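You operate a simulated robot arm through the tools that you are given. There is no shell and no other tool.

The job below is to be done with a simulated two-armed robot. You get a single attempt, and the scene is never put back.

## Task
Press the medium stub into the shell on the slide, to the card's depth.
Fine: slide in and hands out before the lever; within half a tick on the depth gauge; lever up and slide out again.

The check looks at the end state, three seconds after you hand in, the way a careful person would. Anything else that was tipped, shoved, dropped, spilled or broken makes it a failure.

## Robot
Two 7-joint arms with fingered hands on one trunk that stands fixed in place. Base frame: the origin is at the foot of the trunk, x ahead of it, y to its left, z up. Units: mm, degrees, N and s.
The left shoulder is at [60, 177, 1000], the right one opposite. Each reaches about 1000 mm from its shoulder. Payload 4 kg a hand.
The TCP of each hand is the grasp point between the finger pads, 37 mm short of the fingertips. In the tool frame z runs along the fingers and y along their closing line. The gripper opens to 124 mm; its body begins 43 mm behind the TCP. The gripper is a hand of 3 fingers: y runs from the thumb to the fingers, the wrist lies at [-15, -108, -202] in the tool frame, and closing takes about 1.5 s.
Orientation is that of the tool frame in the base frame, as a unit quaternion [x, y, z, w]. With the fingers straight down and the wrist toward the robot, the tool's x, y and z point along [0, 1, 0], [1, 0, 0] and [0, 0, -1] of the base frame.

## Interface
- The arms move only by the tool servo_tool. It takes "left_series", "right_series" or both (then of equal length, played together; a hand with none holds still); each is a list of rows, each a list of 7 numbers: the turn, a rotation vector about the base's x, y, z in degrees, then the shift along the base's x, y, z in mm, then the gripper command, from -1 (shut) to 1 (fully open), values between in proportion. In form: [[ax, ay, az, dx, dy, dz, fingers], ...]. A call has 1 to 20 rows; each row shifts and turns the commanded pose from where the row before left it. Rows are played at 5 a second. More than 50 mm and 8.6 degrees between two rows, or a gripper value outside its range, and nothing of the call is played. A pose out of reach is approached as far as the arm can. The call stops where the force on the tool passes 90 N (or 10 N more than at its start, if that is more) or the arm is blocked; 0.2 s more then pass. The fingers move at their own pace (about 72 mm/s each) and stop on an object; they squeeze with about 28 N. The grip force told is the motor's: it shows also when the fingers shut on nothing. Time passes only in rows, and 0.2 s behind the last, so rows that do not move let the fingers close. The reply holds the time, the measured pose of the TCP, the force on the tool along the base axes, the opening and the grip force, in the units named above and with some noise, with the torque about the TCP (base axes, N m) and any sound that the robot's microphone picked up, and new pictures: "show" is both (left out), scene, wrist or none (wrist: the cameras of the hands that moved).
- Cameras (640 x 400 px; columns grow to the right, rows downward): "scene" is now at [58.2, 17.9, 1665]; the picture's right is [0.20, -0.98, 0.00], its down [-0.51, -0.11, -0.85] and it looks along [0.83, 0.17, -0.52] (base axes); focal length 277 px, centre (320, 200). "left" rides on the left gripper at [-64, -76, -136] in its tool frame; the picture's right is [-0.84, -0.26, 0.48], its down [0.48, -0.76, 0.43] and it looks along [0.26, 0.60, 0.76] (tool axes); focal length 256 px, centre (320, 200). "right" rides on the right gripper at [64, -76, -136] in its tool frame; the picture's right is [-0.84, 0.26, -0.48], its down [-0.48, -0.76, 0.43] and it looks along [-0.25, 0.60, 0.76] (tool axes); focal length 256 px, centre (320, 200). There is no depth. A picture from a camera that has moved, and an enlarged one, comes with that camera's place and axes in the base frame and with its lens.
- slide_trunk(by): slides the trunk up (or, below 0, down) by that many mm; the arms and the scene camera ride with it, the base frame stays. It gives what a move gives, with no picture.
- set_grasp(shape, hand): the hand has 3 fingers and takes this shape, open, in about a second: jaw (thumb against the fingers, like two jaws); tri (thumb and two fingers); tip (a fingertip pinch); poke (one finger out to press); point (the index stretched); flat (the hand flat); cup (the hand cupped); fist (a fist). The gripper value then closes the fingers along that shape, each until it touches; the sizes above hold for jaw. It gives what a move gives, with no picture.
- aim_head(pan, tilt): turns the head with the scene camera to pan (to the left, within 86 degrees either way) and tilt (down, from -29 to 69), counted from straight ahead of the robot. It gives what a move gives, and a new picture of the scene camera.
- inspect(camera, box): a new picture of the part [left, top, right, bottom] of that camera's present view, enlarged. It takes no simulated time.
- job_done(): hands the job in; it is judged then, once.

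Nothing tells you positions but the pictures and the camera data. Unless the task says otherwise, let go and move clear before handing in.

The tools are called after "Emit:" as name(argument=value, ...) on one line, values as JSON. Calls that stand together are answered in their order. servo_tool: Moves the arms, as the interface text tells. Its arguments: {"type":"object","properties":{"left_series":{"type":"array","items":{"type":"array","items":{"type":"number"}}},"right_series":{"type":"array","items":{"type":"array","items":{"type":"number"}}},"show":{"type":"string","enum":["both","scene","wrist","none"]}},"required":[]} The other tools are called the same way: slide_trunk (by) moves the trunk up or down; set_grasp (shape, hand) gives the hand a shape; aim_head (pan, tilt) turns the head that bears the scene camera; inspect (camera, box) takes an enlarged picture of a part of a camera's view; job_done () hands the job in.

At the start:

```text
time_s: 0.0
left_tcp_pos: [419.0, 309.5, 1546.3]
left_tcp_rot: [0.707, 0.707, 0.0, 0.0]
left_force: [0.4, -0.3, -1.0]
left_wrist_torque: [0.01, -0.01, 0.01]
left_width: 123.5
left_grasp_force: 0.2
left_shape: jaw
right_tcp_pos: [516.4, -51.9, 1468.9]
right_tcp_rot: [0.707, 0.707, 0.001, 0.0]
right_force: [0.0, 0.1, -0.2]
right_wrist_torque: [-0.02, -0.01, -0.03]
right_width: 123.6
right_grasp_force: 0.2
right_shape: jaw
trunk travel left (down, up): [-525.0, 65.0]
head pan, tilt (commanded): [11.8, 31.6]
```

scene: 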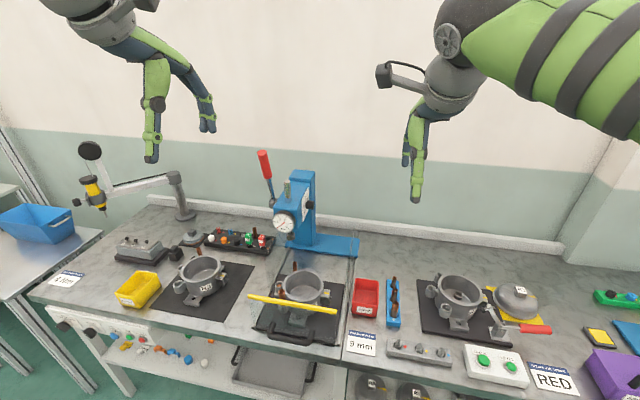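
right: 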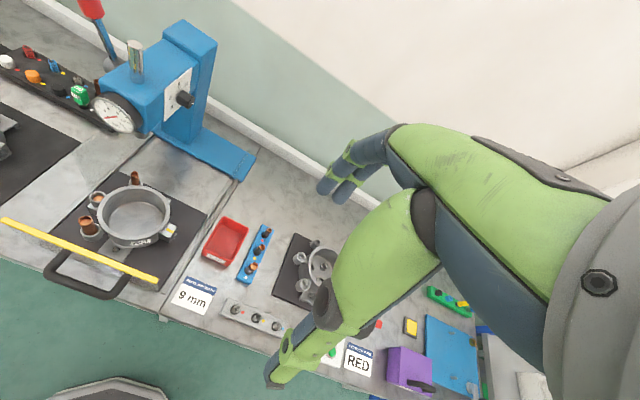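
left: 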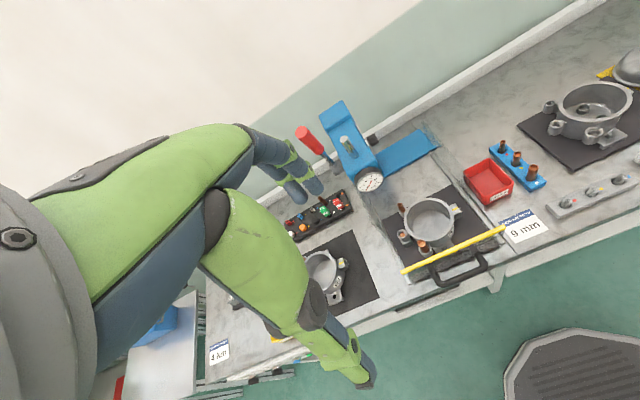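

I see a bench with an arbor press (blue, red lever, dial gauge), a slide plate carrying a gray shell, a blue rack with copper stubs, and a card reading "9 mm". I'll look closer at each part before moving.

Emit:
inspect(camera="scene", box=[240, 140, 400, 240])

Emit:
inspect(camera="scene", box=[240, 250, 400, 350])

Emit:
inspect(camera="scene", box=[340, 270, 500, 370])

Emit:
inspect(camera="right", box=[0, 160, 280, 335])

Emit:
inspect(camera="left", box=[380, 130, 580, 255])

Emit:
inspect(camera="left", box=[280, 90, 440, 190])

```text
4.00 times, centred on (320, 190) of scene
camera zoom: at [58.2, 17.9, 1665.0], right [0.2, -0.98, 0.0], down [-0.51, -0.11, -0.85], along [0.83, 0.17, -0.52], focal length 1108 px, centre (320, 240)
```

zoom: 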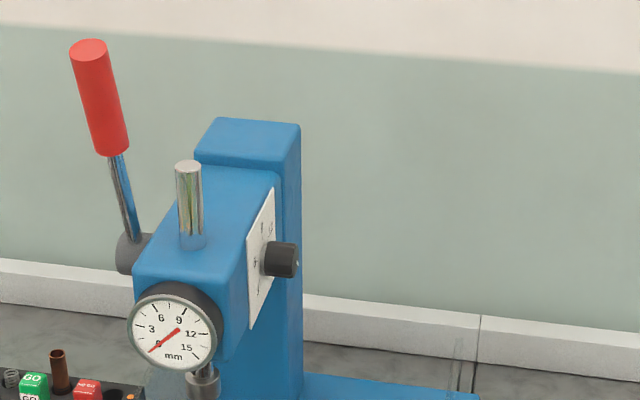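

```text
4.00 times, centred on (320, 300) of scene
camera zoom: at [58.2, 17.9, 1665.0], right [0.2, -0.98, 0.0], down [-0.51, -0.11, -0.85], along [0.83, 0.17, -0.52], focal length 1108 px, centre (320, -200)
```

zoom: 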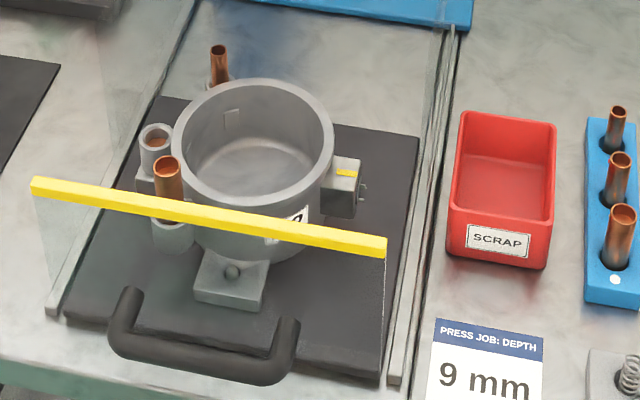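

```text
4.00 times, centred on (420, 320) of scene
camera zoom: at [58.2, 17.9, 1665.0], right [0.2, -0.98, 0.0], down [-0.51, -0.11, -0.85], along [0.83, 0.17, -0.52], focal length 1108 px, centre (-80, -280)
```

zoom: 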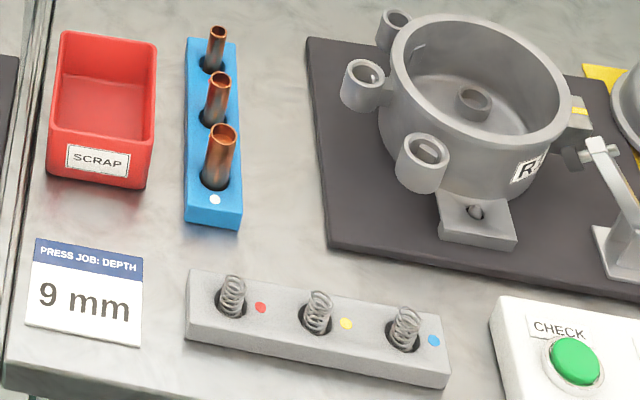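

```text
2.29 times, centred on (140, 248) of right
camera zoom: at [441.3, 13.2, 1605.9], right [0.26, -0.84, 0.48], down [-0.76, -0.48, -0.43], along [0.6, -0.25, -0.76], focal length 585 px, centre (731, 91)
```

zoom: 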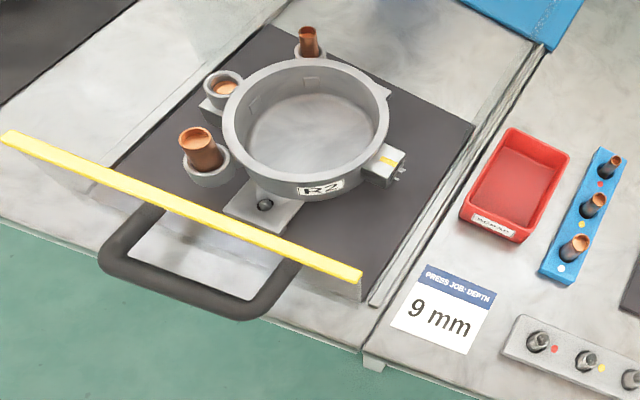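

```text
3.20 times, centred on (480, 192) of left
camera zoom: at [342.9, 245.9, 1683.1], right [-0.26, -0.84, -0.48], down [-0.76, 0.48, -0.43], along [0.6, 0.26, -0.76], focal length 819 px, centre (-192, 224)
```

zoom: 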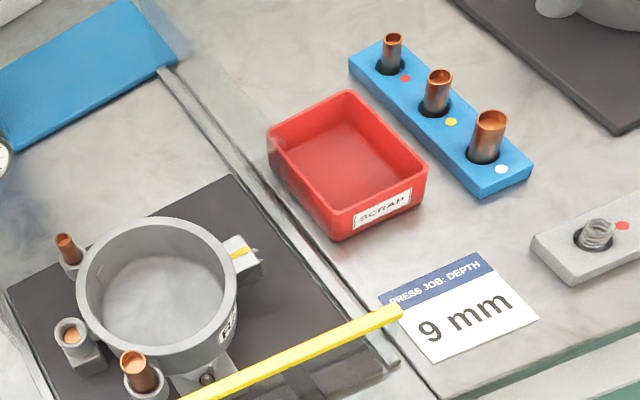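

```text
4.00 times, centred on (360, 140) of left
camera zoom: at [342.9, 245.9, 1683.1], right [-0.26, -0.84, -0.48], down [-0.76, 0.48, -0.43], along [0.6, 0.26, -0.76], focal length 1024 px, centre (160, 440)
```

zoom: 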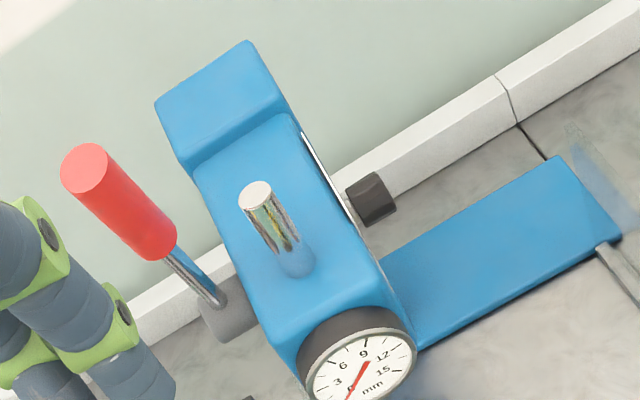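

I see the shell "R2" on the slide with small, medium and large bosses, and three stubs in the blue rack. I need to know what is already in the bosses and how the guard works, so I'll zoom in more.

Emit:
inspect(camera="scene", box=[268, 255, 332, 295])

Emit:
inspect(camera="right", box=[72, 160, 136, 240])

Emit:
inspect(camera="left", box=[385, 190, 465, 250])

Emit:
inspect(camera="scene", box=[190, 215, 290, 265])

Emit:
inspect(camera="scene", box=[270, 190, 334, 230])

Emit:
inspect(camera="right", box=[80, 0, 260, 180])

Emit:
inspect(camera="scene", box=[90, 230, 260, 336])

```text
10.00 times, centred on (300, 275) of scene
camera zoom: at [58.2, 17.9, 1665.0], right [0.2, -0.98, 0.0], down [-0.51, -0.11, -0.85], along [0.83, 0.17, -0.52], focal length 2769 px, centre (520, -550)
```

zoom: 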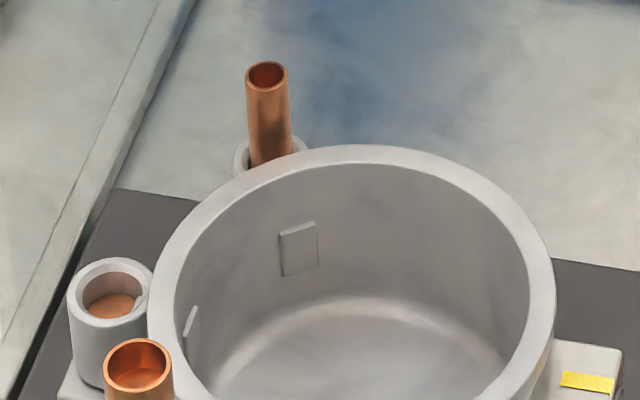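

```text
5.00 times, centred on (104, 200) of right
camera zoom: at [441.3, 13.2, 1605.9], right [0.26, -0.84, 0.48], down [-0.76, -0.48, -0.43], along [0.6, -0.25, -0.76], focal length 1280 px, centre (1400, 200)
```

zoom: 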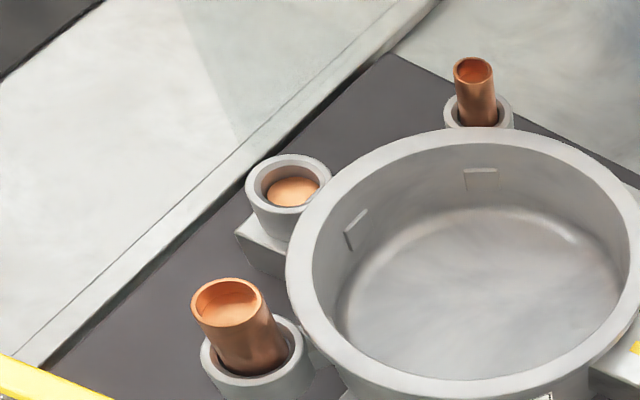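

```text
6.67 times, centred on (425, 220) of left
camera zoom: at [342.9, 245.9, 1683.1], right [-0.26, -0.84, -0.48], down [-0.76, 0.48, -0.43], along [0.6, 0.26, -0.76], focal length 1707 px, centre (-380, 67)
```

zoom: 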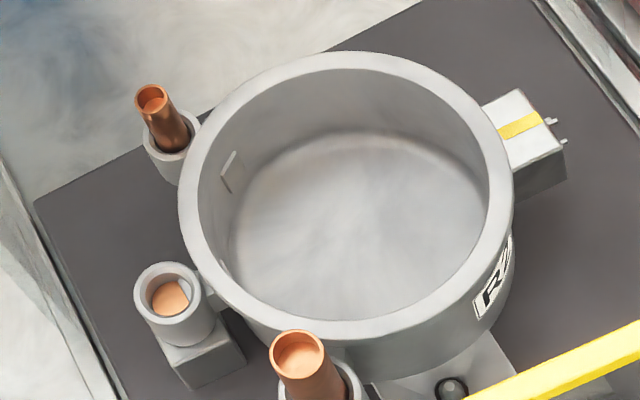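

```text
6.40 times, centred on (240, 240) of scene
camera zoom: at [58.2, 17.9, 1665.0], right [0.2, -0.98, 0.0], down [-0.51, -0.11, -0.85], along [0.83, 0.17, -0.52], focal length 1772 px, centre (832, -56)
```

zoom: 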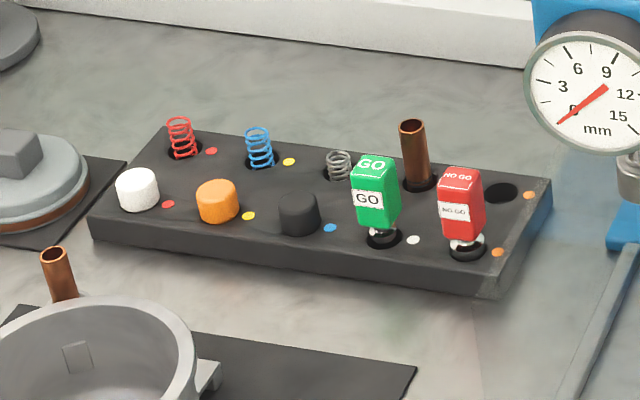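

```text
10.00 times, centred on (302, 210) of scene
camera zoom: at [58.2, 17.9, 1665.0], right [0.2, -0.98, 0.0], down [-0.51, -0.11, -0.85], along [0.83, 0.17, -0.52], focal length 2769 px, centre (500, 100)
```

zoom: 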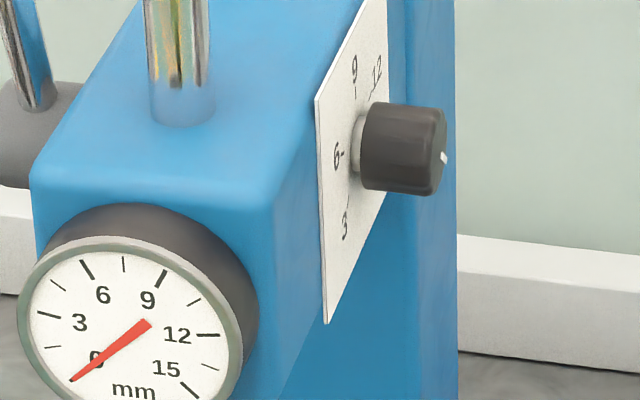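

```text
2.22 times, centred on (170, 90) of right
camera zoom: at [441.3, 13.2, 1605.9], right [0.26, -0.84, 0.48], down [-0.76, -0.48, -0.43], along [0.6, -0.25, -0.76], focal length 569 px, centre (653, 444)
```

zoom: 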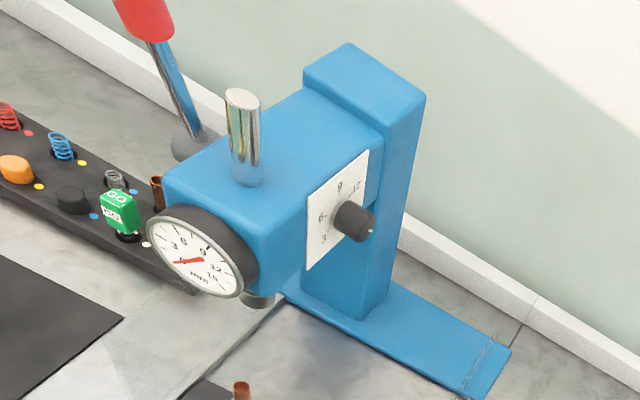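

```text
3.76 times, centred on (175, 283) of scene
camera zoom: at [58.2, 17.9, 1665.0], right [0.2, -0.98, 0.0], down [-0.51, -0.11, -0.85], along [0.83, 0.17, -0.52], focal length 1042 px, centre (866, -112)
```

zoom: 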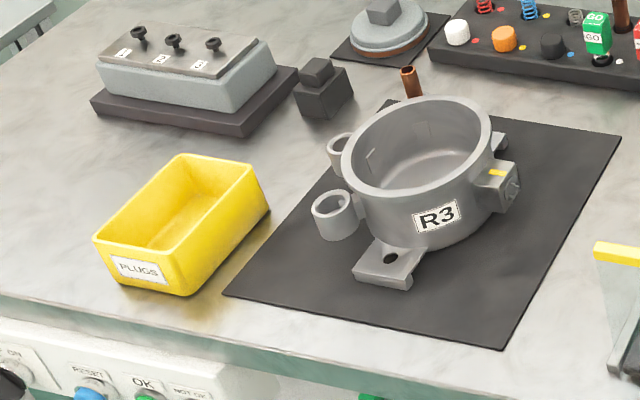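

The card says 9 mm and the medium stub is the yellow-dot one in the blue rack. The bench top is near z≈850, the middle boss near [653, 281, 950] and the lever knob near [813, 355, 1300]. I'll lower the trunk to get a closer look, since the arms are well clear.

Emit:
slide_trunk(by=-200)

Emit:
aim_head(pan=12, tilt=35)

```text
time_s: 2.2
left_tcp_pos: [418.6, 308.8, 1346.0]
left_tcp_rot: [0.707, 0.707, 0.0, 0.0]
left_force: [-0.5, 0.9, 0.2]
left_wrist_torque: [-0.01, 0.02, 0.0]
left_width: 123.5
left_grasp_force: 0.1
left_shape: jaw
right_tcp_pos: [516.4, -51.3, 1268.5]
right_tcp_rot: [0.707, 0.707, 0.0, 0.0]
right_force: [0.7, -1.2, 0.3]
right_wrist_torque: [0.02, 0.02, -0.02]
right_width: 123.5
right_grasp_force: 0.1
right_shape: jaw
trunk travel left (down, up): [-325.0, 265.0]
head pan, tilt (commanded): [11.8, 31.6]
```

```text
time_s: 2.8
left_tcp_pos: [416.0, 309.3, 1347.1]
left_tcp_rot: [0.707, 0.707, 0.0, 0.0]
left_force: [-0.5, -0.5, 0.6]
left_wrist_torque: [0.0, -0.01, -0.03]
left_width: 123.5
left_grasp_force: 0.1
left_shape: jaw
right_tcp_pos: [517.1, -51.6, 1269.1]
right_tcp_rot: [0.707, 0.707, 0.0, 0.0]
right_force: [0.1, -0.9, -0.3]
right_wrist_torque: [-0.02, 0.0, 0.02]
right_width: 123.6
right_grasp_force: 0.1
right_shape: jaw
trunk travel left (down, up): [-325.0, 265.0]
head pan, tilt (commanded): [12.0, 35.0]
camera scene: at [56.5, 17.9, 1459.8], right [0.21, -0.98, 0.0], down [-0.56, -0.12, -0.82], along [0.8, 0.17, -0.57], focal length 277 px, centre (320, 200)
```

scene: 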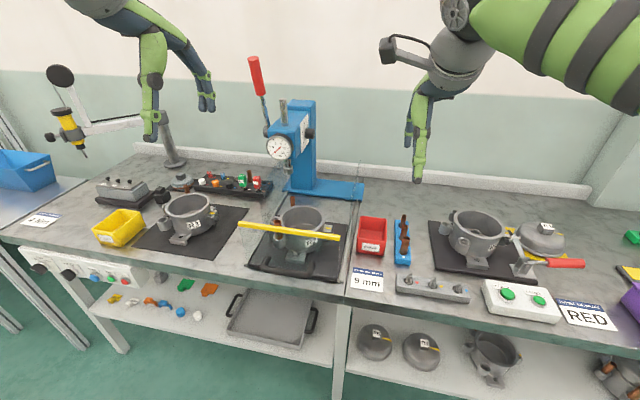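

Emit:
inspect(camera="scene", box=[230, 180, 358, 290])

Emit:
inspect(camera="scene", box=[240, 90, 368, 210])

Emit:
inspect(camera="scene", box=[340, 200, 480, 310])

Emit:
inspect(camera="right", box=[0, 0, 640, 400])

Emit:
inspect(camera="left", box=[0, 0, 640, 400])

```text
3.64 times, centred on (294, 235) of scene
camera zoom: at [56.5, 17.9, 1459.8], right [0.21, -0.98, 0.0], down [-0.56, -0.12, -0.82], along [0.8, 0.17, -0.57], focal length 1007 px, centre (414, 73)
```

zoom: 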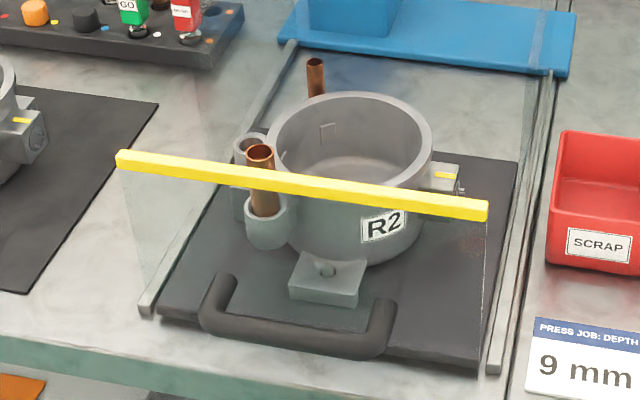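

```text
3.33 times, centred on (304, 150) of scene
camera zoom: at [56.5, 17.9, 1459.8], right [0.21, -0.98, 0.0], down [-0.56, -0.12, -0.82], along [0.8, 0.17, -0.57], focal length 923 px, centre (373, 367)
```

zoom: 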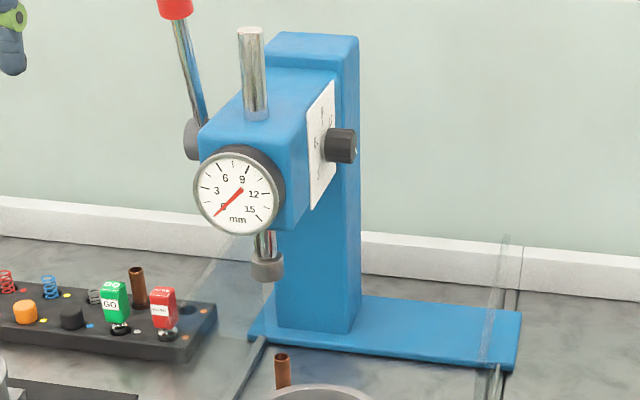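

```text
3.64 times, centred on (410, 255) of scene
camera zoom: at [56.5, 17.9, 1459.8], right [0.21, -0.98, 0.0], down [-0.56, -0.12, -0.82], along [0.8, 0.17, -0.57], focal length 1007 px, centre (-7, 0)
```

zoom: 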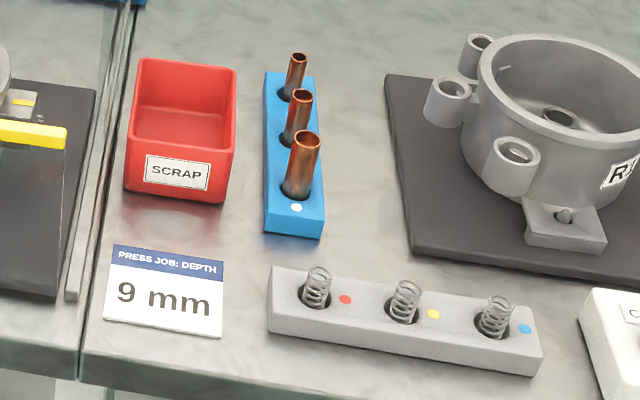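

```text
1.00 times, centred on (320, 200) of right (not enlarged: the box is as wide or as high as the picture)
camera zoom: at [441.3, 13.2, 1405.9], right [0.26, -0.84, 0.48], down [-0.76, -0.48, -0.43], along [0.6, -0.25, -0.76], focal length 256 px, centre (320, 200)
```

zoom: 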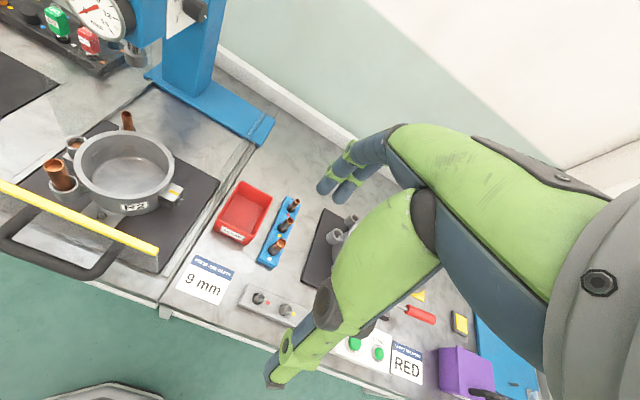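

```text
1.00 times, centred on (320, 200) of left (not enlarged: the box is as wide or as high as the picture)
camera zoom: at [342.9, 245.9, 1483.1], right [-0.26, -0.84, -0.48], down [-0.76, 0.48, -0.43], along [0.6, 0.26, -0.76], focal length 256 px, centre (320, 200)
```

zoom: 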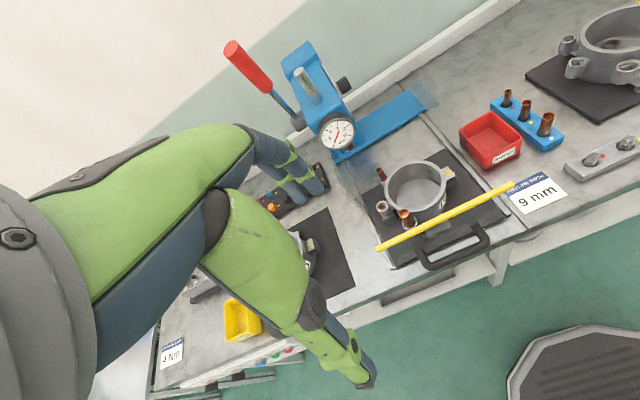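

The ram foot is near [791, 278, 1035], in line with the middle boss, so the slide only has to travel about 140 mm in +x. I'll zoom in on the middle boss, the depth knob, the gauge and the stubs.

Emit:
inspect(camera="left", box=[370, 190, 402, 215])

Emit:
inspect(camera="right", box=[30, 120, 110, 210])

Emit:
inspect(camera="right", box=[60, 0, 220, 70])

Emit:
inspect(camera="scene", box=[264, 132, 296, 162])

Emit:
inspect(camera="scene", box=[392, 210, 424, 235])

Emit:
inspect(camera="right", box=[250, 190, 314, 275])

```text
16.00 times, centred on (386, 202) of left
camera zoom: at [342.9, 245.9, 1483.1], right [-0.26, -0.84, -0.48], down [-0.76, 0.48, -0.43], along [0.6, 0.26, -0.76], focal length 4096 px, centre (-736, 160)
```

zoom: 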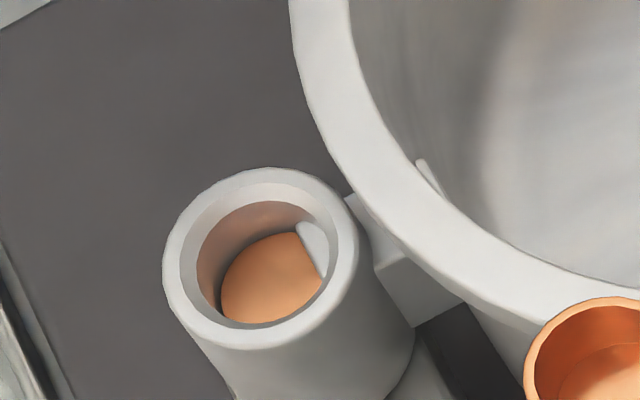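

```text
4.44 times, centred on (70, 165) of right
camera zoom: at [441.3, 13.2, 1405.9], right [0.26, -0.84, 0.48], down [-0.76, -0.48, -0.43], along [0.6, -0.25, -0.76], focal length 1138 px, centre (1431, 356)
```

zoom: 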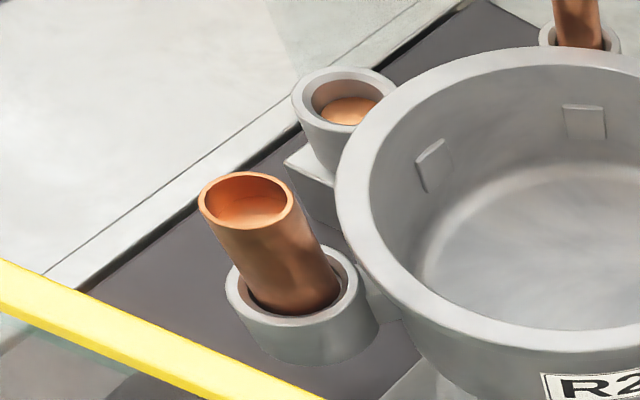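

```text
4.00 times, centred on (140, 35) of right
camera zoom: at [441.3, 13.2, 1405.9], right [0.26, -0.84, 0.48], down [-0.76, -0.48, -0.43], along [0.6, -0.25, -0.76], focal length 1024 px, centre (1040, 860)
```

zoom: 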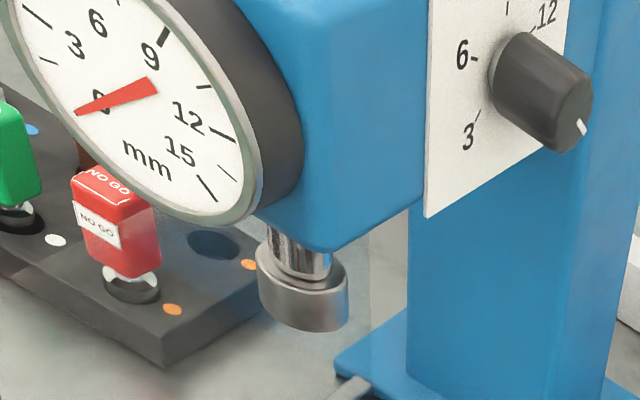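

```text
13.33 times, centred on (280, 147) of scene
camera zoom: at [56.5, 17.9, 1459.8], right [0.21, -0.98, 0.0], down [-0.56, -0.12, -0.82], along [0.8, 0.17, -0.57], focal length 3692 px, centre (853, 907)
```

zoom: 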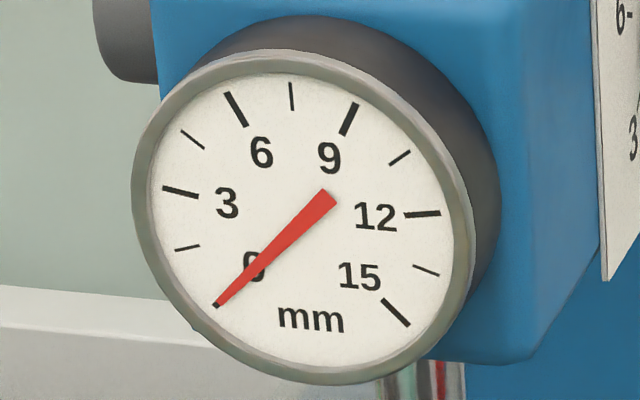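

```text
16.00 times, centred on (408, 222) of scene
camera zoom: at [56.5, 17.9, 1459.8], right [0.21, -0.98, 0.0], down [-0.56, -0.12, -0.82], along [0.8, 0.17, -0.57], focal length 4431 px, centre (-1088, -160)
```

zoom: 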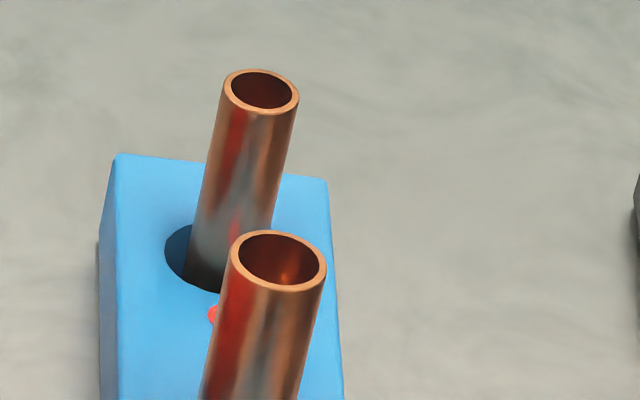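

```text
4.71 times, centred on (282, 232) of right
camera zoom: at [441.3, 13.2, 1405.9], right [0.26, -0.84, 0.48], down [-0.76, -0.48, -0.43], along [0.6, -0.25, -0.76], focal length 1205 px, centre (499, 47)
```

zoom: 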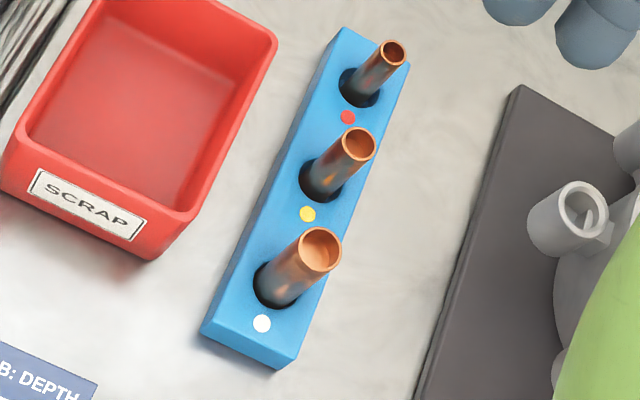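

The gauge runs 0–15 mm with ticks every 1.5 mm, and a knob on the press's right carries a 3–12 scale, probably a depth stop. The middle boss of R2 has a copper-coloured floor, so I'll compare it with the empty bosses of R1 and R3.

Emit:
inspect(camera="scene", box=[440, 205, 480, 240])

Emit:
inspect(camera="scene", box=[155, 190, 225, 245])

Emit:
inspect(camera="left", box=[555, 25, 640, 90])

Emit:
inspect(camera="scene", box=[260, 215, 310, 260])

Emit:
inspect(camera="left", box=[480, 80, 560, 140])

```text
11.43 times, centred on (460, 222) of scene
camera zoom: at [56.5, 17.9, 1459.8], right [0.21, -0.98, 0.0], down [-0.56, -0.12, -0.82], along [0.8, 0.17, -0.57], focal length 3165 px, centre (-1280, -57)
```

zoom: 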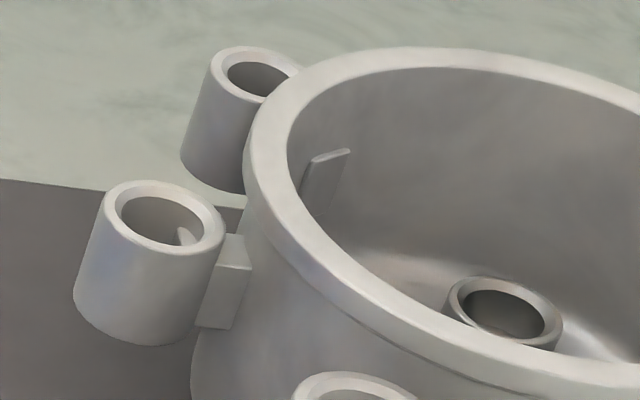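

```text
7.27 times, centred on (190, 218) of scene
camera zoom: at [56.5, 17.9, 1459.8], right [0.21, -0.98, 0.0], down [-0.56, -0.12, -0.82], along [0.8, 0.17, -0.57], focal length 2014 px, centre (1266, 73)
```

zoom: 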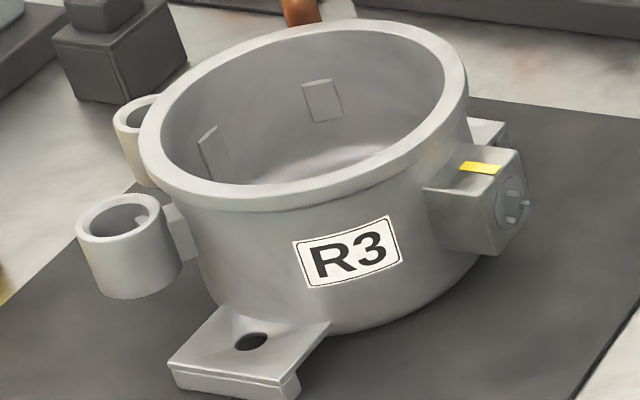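

```text
6.15 times, centred on (598, 58) of left
camera zoom: at [342.9, 245.9, 1483.1], right [-0.26, -0.84, -0.48], down [-0.76, 0.48, -0.43], along [0.6, 0.26, -0.76], focal length 1575 px, centre (-1388, 1077)
```

zoom: 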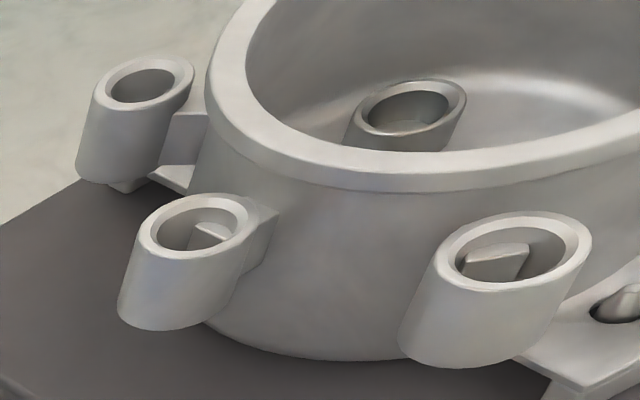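

```text
8.89 times, centred on (285, 238) of scene
camera zoom: at [56.5, 17.9, 1459.8], right [0.21, -0.98, 0.0], down [-0.56, -0.12, -0.82], along [0.8, 0.17, -0.57], focal length 2461 px, centre (631, -133)
```

zoom: 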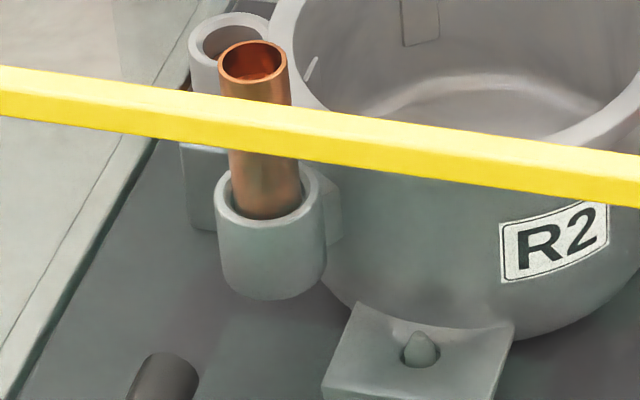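

```text
6.67 times, centred on (520, 110) of left
camera zoom: at [342.9, 245.9, 1483.1], right [-0.26, -0.84, -0.48], down [-0.76, 0.48, -0.43], along [0.6, 0.26, -0.76], focal length 1707 px, centre (-1013, 800)
```

zoom: 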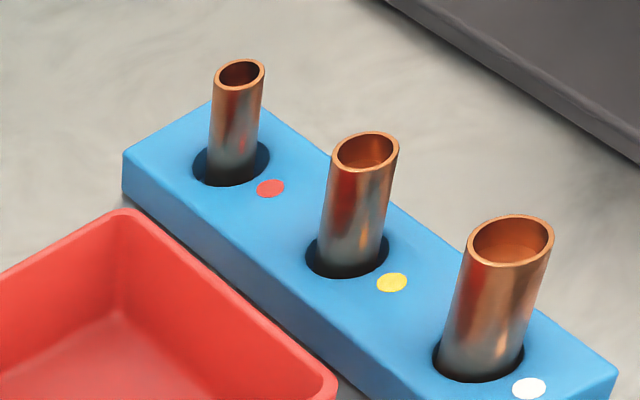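

The bores in R1 and R3 have grey floors and R2's has a copper one. All of them show the same bracket tab inside, so I take R2's middle boss as the empty target for the medium stub. Next I'll check the guard panel, the yellow bar and the slide handle.

Emit:
inspect(camera="scene", box=[230, 210, 300, 285])

Emit:
inspect(camera="scene", box=[290, 215, 360, 290])

Emit:
inspect(camera="right", box=[0, 160, 180, 310])

Emit:
inspect(camera="left", box=[360, 150, 520, 280])

```text
5.33 times, centred on (265, 248) of scene
camera zoom: at [56.5, 17.9, 1459.8], right [0.21, -0.98, 0.0], down [-0.56, -0.12, -0.82], along [0.8, 0.17, -0.57], focal length 1477 px, centre (613, -53)
```

zoom: 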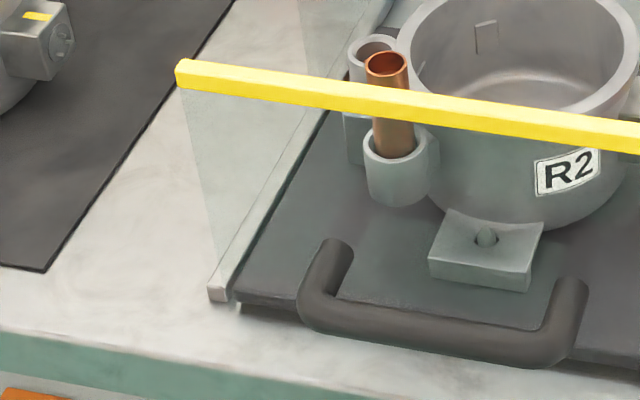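

```text
5.33 times, centred on (325, 252) of scene
camera zoom: at [56.5, 17.9, 1459.8], right [0.21, -0.98, 0.0], down [-0.56, -0.12, -0.82], along [0.8, 0.17, -0.57], focal length 1477 px, centre (293, -80)
```

zoom: 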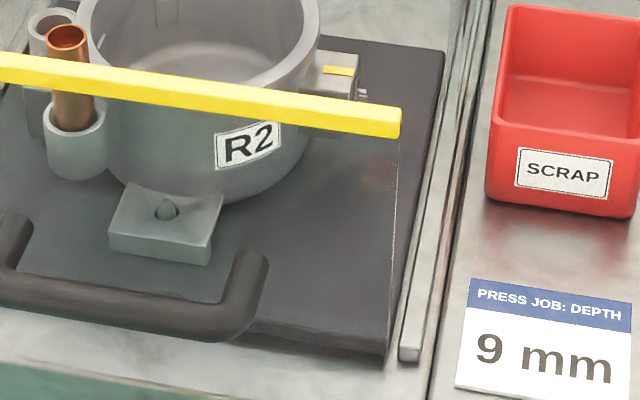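

```text
2.67 times, centred on (90, 235) of right
camera zoom: at [441.3, 13.2, 1405.9], right [0.26, -0.84, 0.48], down [-0.76, -0.48, -0.43], along [0.6, -0.25, -0.76], focal length 683 px, centre (933, 107)
```

zoom: 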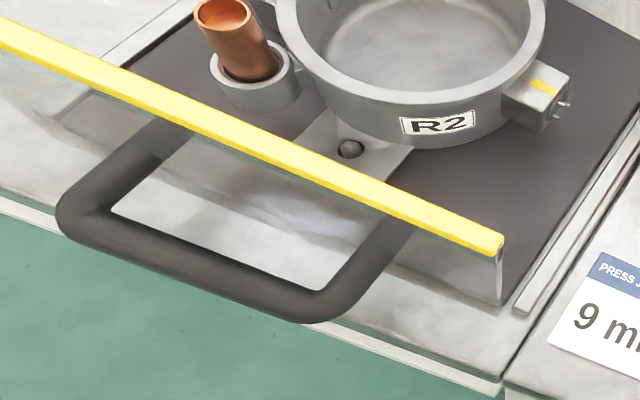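

```text
3.08 times, centred on (440, 215) of left
camera zoom: at [342.9, 245.9, 1483.1], right [-0.26, -0.84, -0.48], down [-0.76, 0.48, -0.43], along [0.6, 0.26, -0.76], focal length 788 px, centre (-49, 154)
```

zoom: 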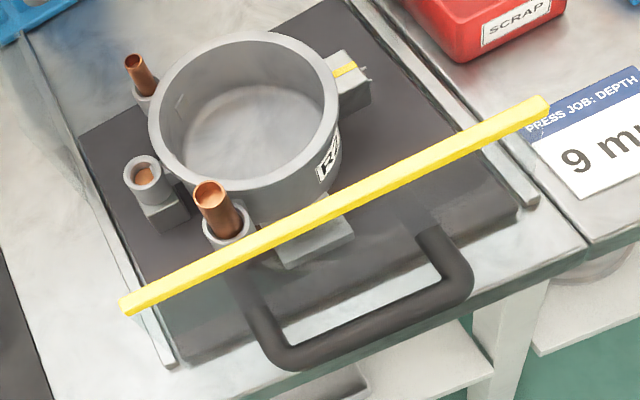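

The front shield with the yellow bar stands at the slide's front at x≈545, with its top near z≈1015. The handle sticks out in front of it, and the middle boss has an anvil under it, so that is the pressing boss. I'll turn the right hand so it closes along y and bring it above the stub rack for a closer look at the stubs and the depth knob.

Emit:
servo_tool(right_series=[[0, 0, 8.2, 16, -4, -10, -0.1], [0, 0, 8.2, 16, -4, -10, -0.1], [0, 0, 8.2, 16, -4, -10, -0.1], [0, 0, 8.2, 16, -4, -10, -0.1], [0, 0, 8.2, 16, -4, -10, -0.1], [0, 0, 8.2, 16, -4, -10, -0.1], [0, 0, 8.2, 16, -4, -10, -0.1], [0, 0, 8.2, 16, -4, -10, -0.1], [0, 0, 8.2, 16, -4, -10, -0.1], [0, 0, 8.2, 16, -4, -10, -0.1], [0, 0, 8, 16, -4, -10, -0.1]], show="both")

```text
time_s: 5.2
left_tcp_pos: [419.6, 308.7, 1345.3]
left_tcp_rot: [0.707, 0.708, 0.0, -0.001]
left_force: [0.7, -0.4, 0.3]
left_wrist_torque: [-0.04, 0.03, 0.07]
left_width: 123.7
left_grasp_force: 0.0
left_shape: jaw
right_tcp_pos: [695.4, -97.0, 1159.1]
right_tcp_rot: [-0.002, 1.0, 0.001, -0.001]
right_force: [-0.2, 1.1, -0.3]
right_wrist_torque: [-0.02, 0.0, -0.01]
right_width: 56.1
right_grasp_force: 0.1
right_shape: jaw
trunk travel left (down, up): [-325.0, 265.0]
head pan, tilt (commanded): [12.0, 35.0]
camera scene: at [57.4, 18.2, 1459.7], right [0.21, -0.98, 0.0], down [-0.56, -0.12, -0.82], along [0.8, 0.17, -0.57], focal length 277 px, centre (320, 200)
camera right: at [632.4, -171.9, 1295.5], right [0.84, 0.26, 0.48], down [0.49, -0.76, -0.44], along [0.25, 0.6, -0.76], focal length 256 px, centre (320, 200)
```

scene: 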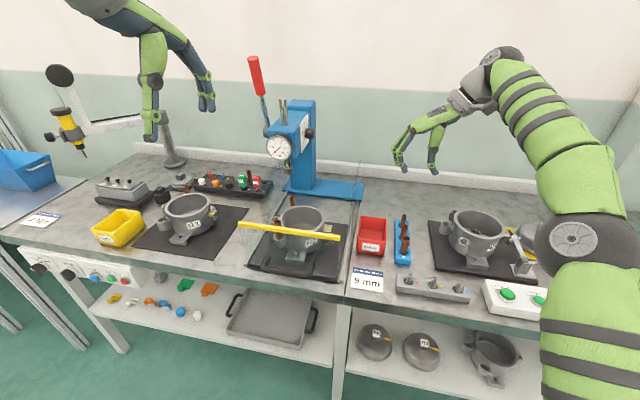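
right: 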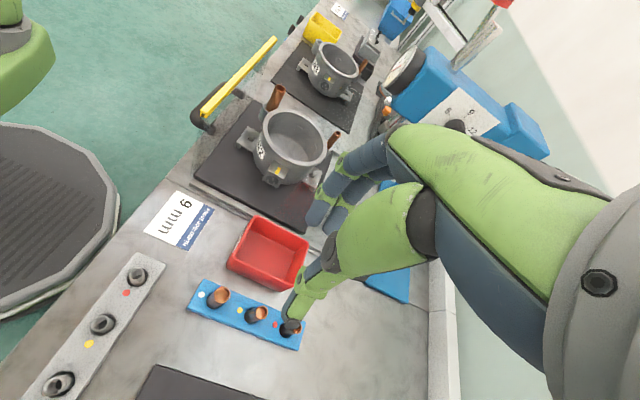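

The right hand now closes along y above the rack. I'll zoom on the depth knob plate and the stub rack with this wrist camera.

Emit:
inspect(camera="right", box=[400, 60, 520, 140])

Emit:
inspect(camera="right", box=[180, 260, 320, 360])

Emit:
inspect(camera="scene", box=[380, 205, 430, 270])

Emit:
inspect(camera="right", box=[180, 60, 350, 230])

```text
5.00 times, centred on (460, 100) of right
camera zoom: at [632.4, -171.9, 1295.5], right [0.84, 0.26, 0.48], down [0.49, -0.76, -0.44], along [0.25, 0.6, -0.76], focal length 1280 px, centre (-380, 700)
```

zoom: 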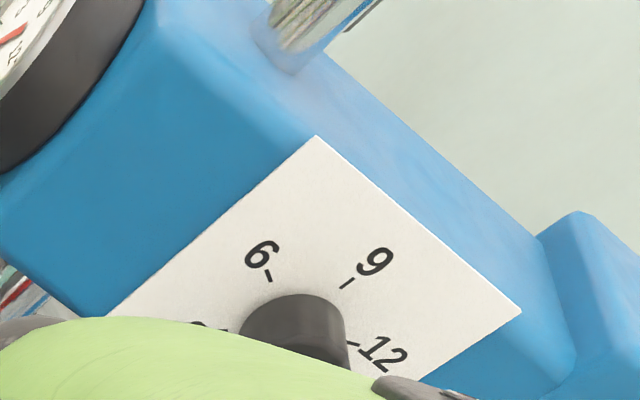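

```text
4.00 times, centred on (250, 310) of right
camera zoom: at [632.4, -171.9, 1295.5], right [0.84, 0.26, 0.48], down [0.49, -0.76, -0.44], along [0.25, 0.6, -0.76], focal length 1024 px, centre (600, -240)
```

zoom: 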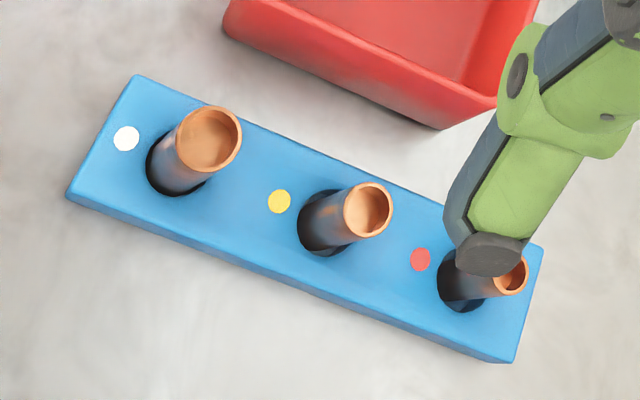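

```text
6.15 times, centred on (405, 238) of scene
camera zoom: at [57.4, 18.2, 1459.7], right [0.21, -0.98, 0.0], down [-0.56, -0.12, -0.82], along [0.8, 0.17, -0.57], focal length 1704 px, centre (-203, -31)
```

zoom: 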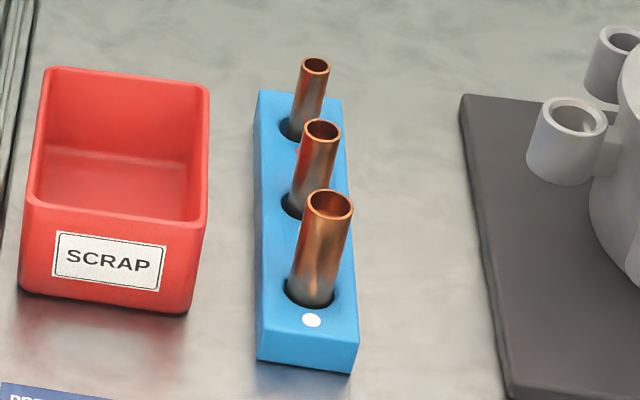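

```text
2.35 times, centred on (265, 145) of right
camera zoom: at [632.4, -171.9, 1295.5], right [0.84, 0.26, 0.48], down [0.49, -0.76, -0.44], along [0.25, 0.6, -0.76], focal length 602 px, centre (449, 329)
```

zoom: 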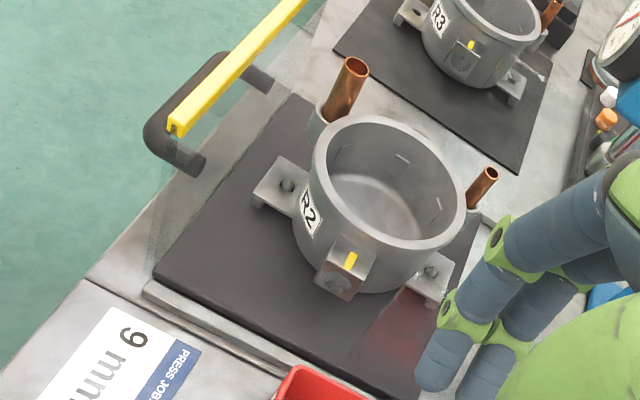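

The medium stub top is near [732, −99, 916] and the rack top is z≈870, with neighbouring stubs about 61 mm away in x. I'll hover above it with the fingers about 40 mm apart and check alignment.

Emit:
servo_tool(right_series=[[0, 0, 0, 10, -1, -40, -0.355], [0, 0, 0, 10, -1, -40, -0.355], [0, 0, 0, 10, -1, -40, -0.355], [0, 0, 0, 9.4, -0.4, -39, -0.355], [0, 0, 0, 0, 0, 0, -0.355]], show="both")

```text
time_s: 6.4
left_tcp_pos: [418.2, 308.9, 1345.4]
left_tcp_rot: [0.707, 0.707, 0.0, 0.0]
left_force: [-0.5, -0.3, 0.4]
left_wrist_torque: [0.0, -0.01, 0.0]
left_width: 123.7
left_grasp_force: 0.2
left_shape: jaw
right_tcp_pos: [732.0, -97.0, 1000.1]
right_tcp_rot: [0.0, 1.0, 0.0, 0.0]
right_force: [-0.4, 0.1, 0.0]
right_wrist_torque: [0.0, 0.03, -0.01]
right_width: 40.1
right_grasp_force: 0.1
right_shape: jaw
trunk travel left (down, up): [-325.0, 265.0]
head pan, tilt (commanded): [12.0, 35.0]
camera scene: at [56.6, 17.9, 1459.8], right [0.21, -0.98, 0.0], down [-0.56, -0.12, -0.82], along [0.8, 0.17, -0.57], focal length 277 px, centre (320, 200)
camera right: at [668.4, -171.6, 1137.1], right [0.84, 0.26, 0.48], down [0.48, -0.76, -0.43], along [0.26, 0.6, -0.76], focal length 256 px, centre (320, 200)
```

scene: 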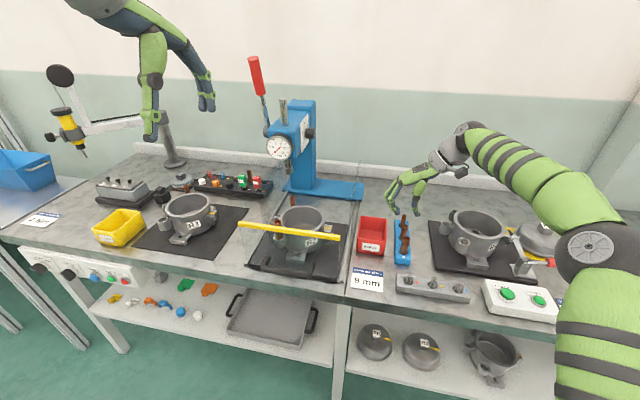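
right: 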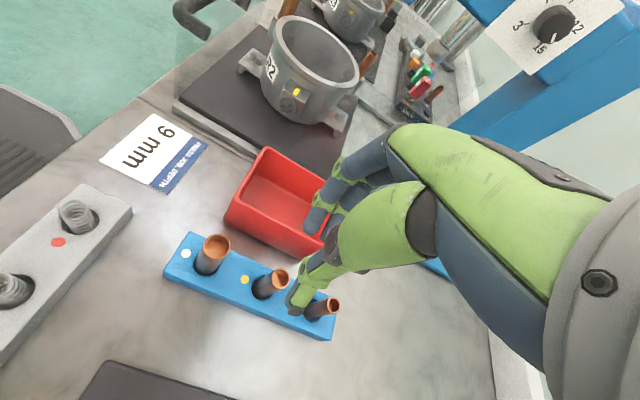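

The hand is hovering over the stub, and the depth-knob plate is now visible too. I'll zoom on the knob and on the fingers above the stub.

Emit:
inspect(camera="right", box=[490, 0, 630, 80])

Emit:
inspect(camera="right", box=[230, 180, 360, 340])

Emit:
inspect(camera="scene", box=[370, 150, 450, 270])

Emit:
inspect(camera="left", box=[470, 40, 620, 150])

```text
4.57 times, centred on (560, 40) of right
camera zoom: at [668.4, -171.6, 1137.1], right [0.84, 0.26, 0.48], down [0.48, -0.76, -0.43], along [0.26, 0.6, -0.76], focal length 1170 px, centre (-777, 931)
```

zoom: 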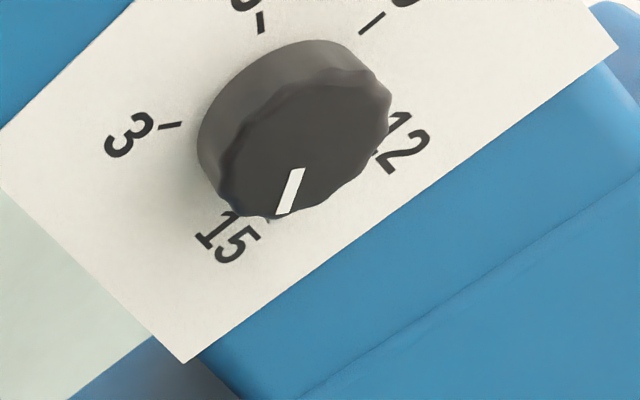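

```text
2.50 times, centred on (295, 260) of right
camera zoom: at [668.4, -171.6, 1137.1], right [0.84, 0.26, 0.48], down [0.48, -0.76, -0.43], along [0.26, 0.6, -0.76], focal length 640 px, centre (382, 50)
```

zoom: 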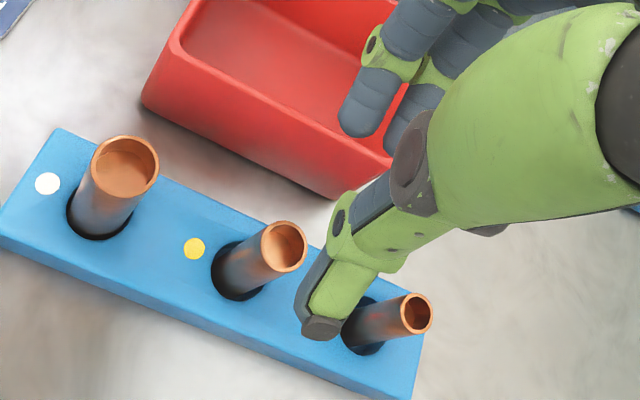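

```text
3.33 times, centred on (410, 210) of scene
camera zoom: at [56.6, 17.9, 1459.8], right [0.21, -0.98, 0.0], down [-0.56, -0.12, -0.82], along [0.8, 0.17, -0.57], focal length 923 px, centre (20, 167)
```

zoom: 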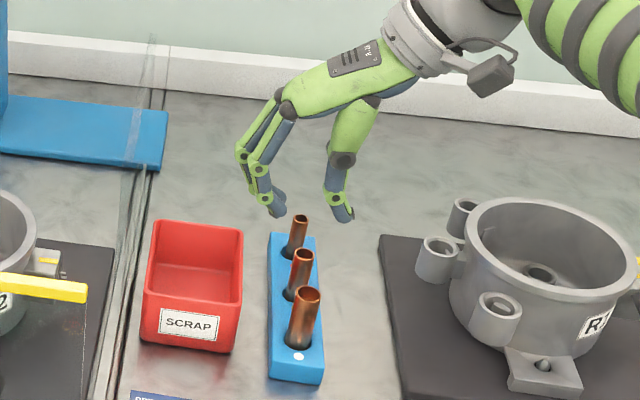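

```text
3.64 times, centred on (545, 95) of left
camera zoom: at [342.9, 245.9, 1483.1], right [-0.26, -0.84, -0.48], down [-0.76, 0.48, -0.43], along [0.6, 0.26, -0.76], focal length 931 px, centre (-498, 582)
```

zoom: 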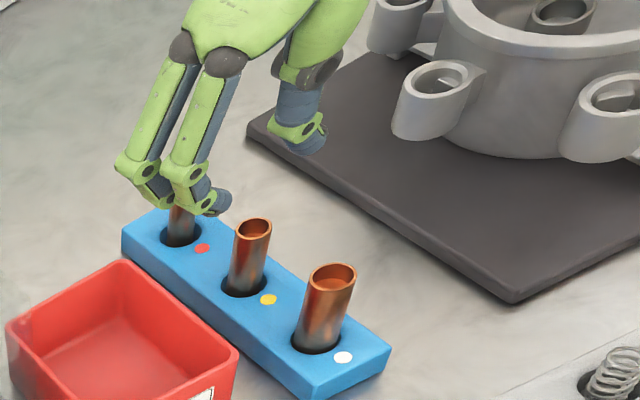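

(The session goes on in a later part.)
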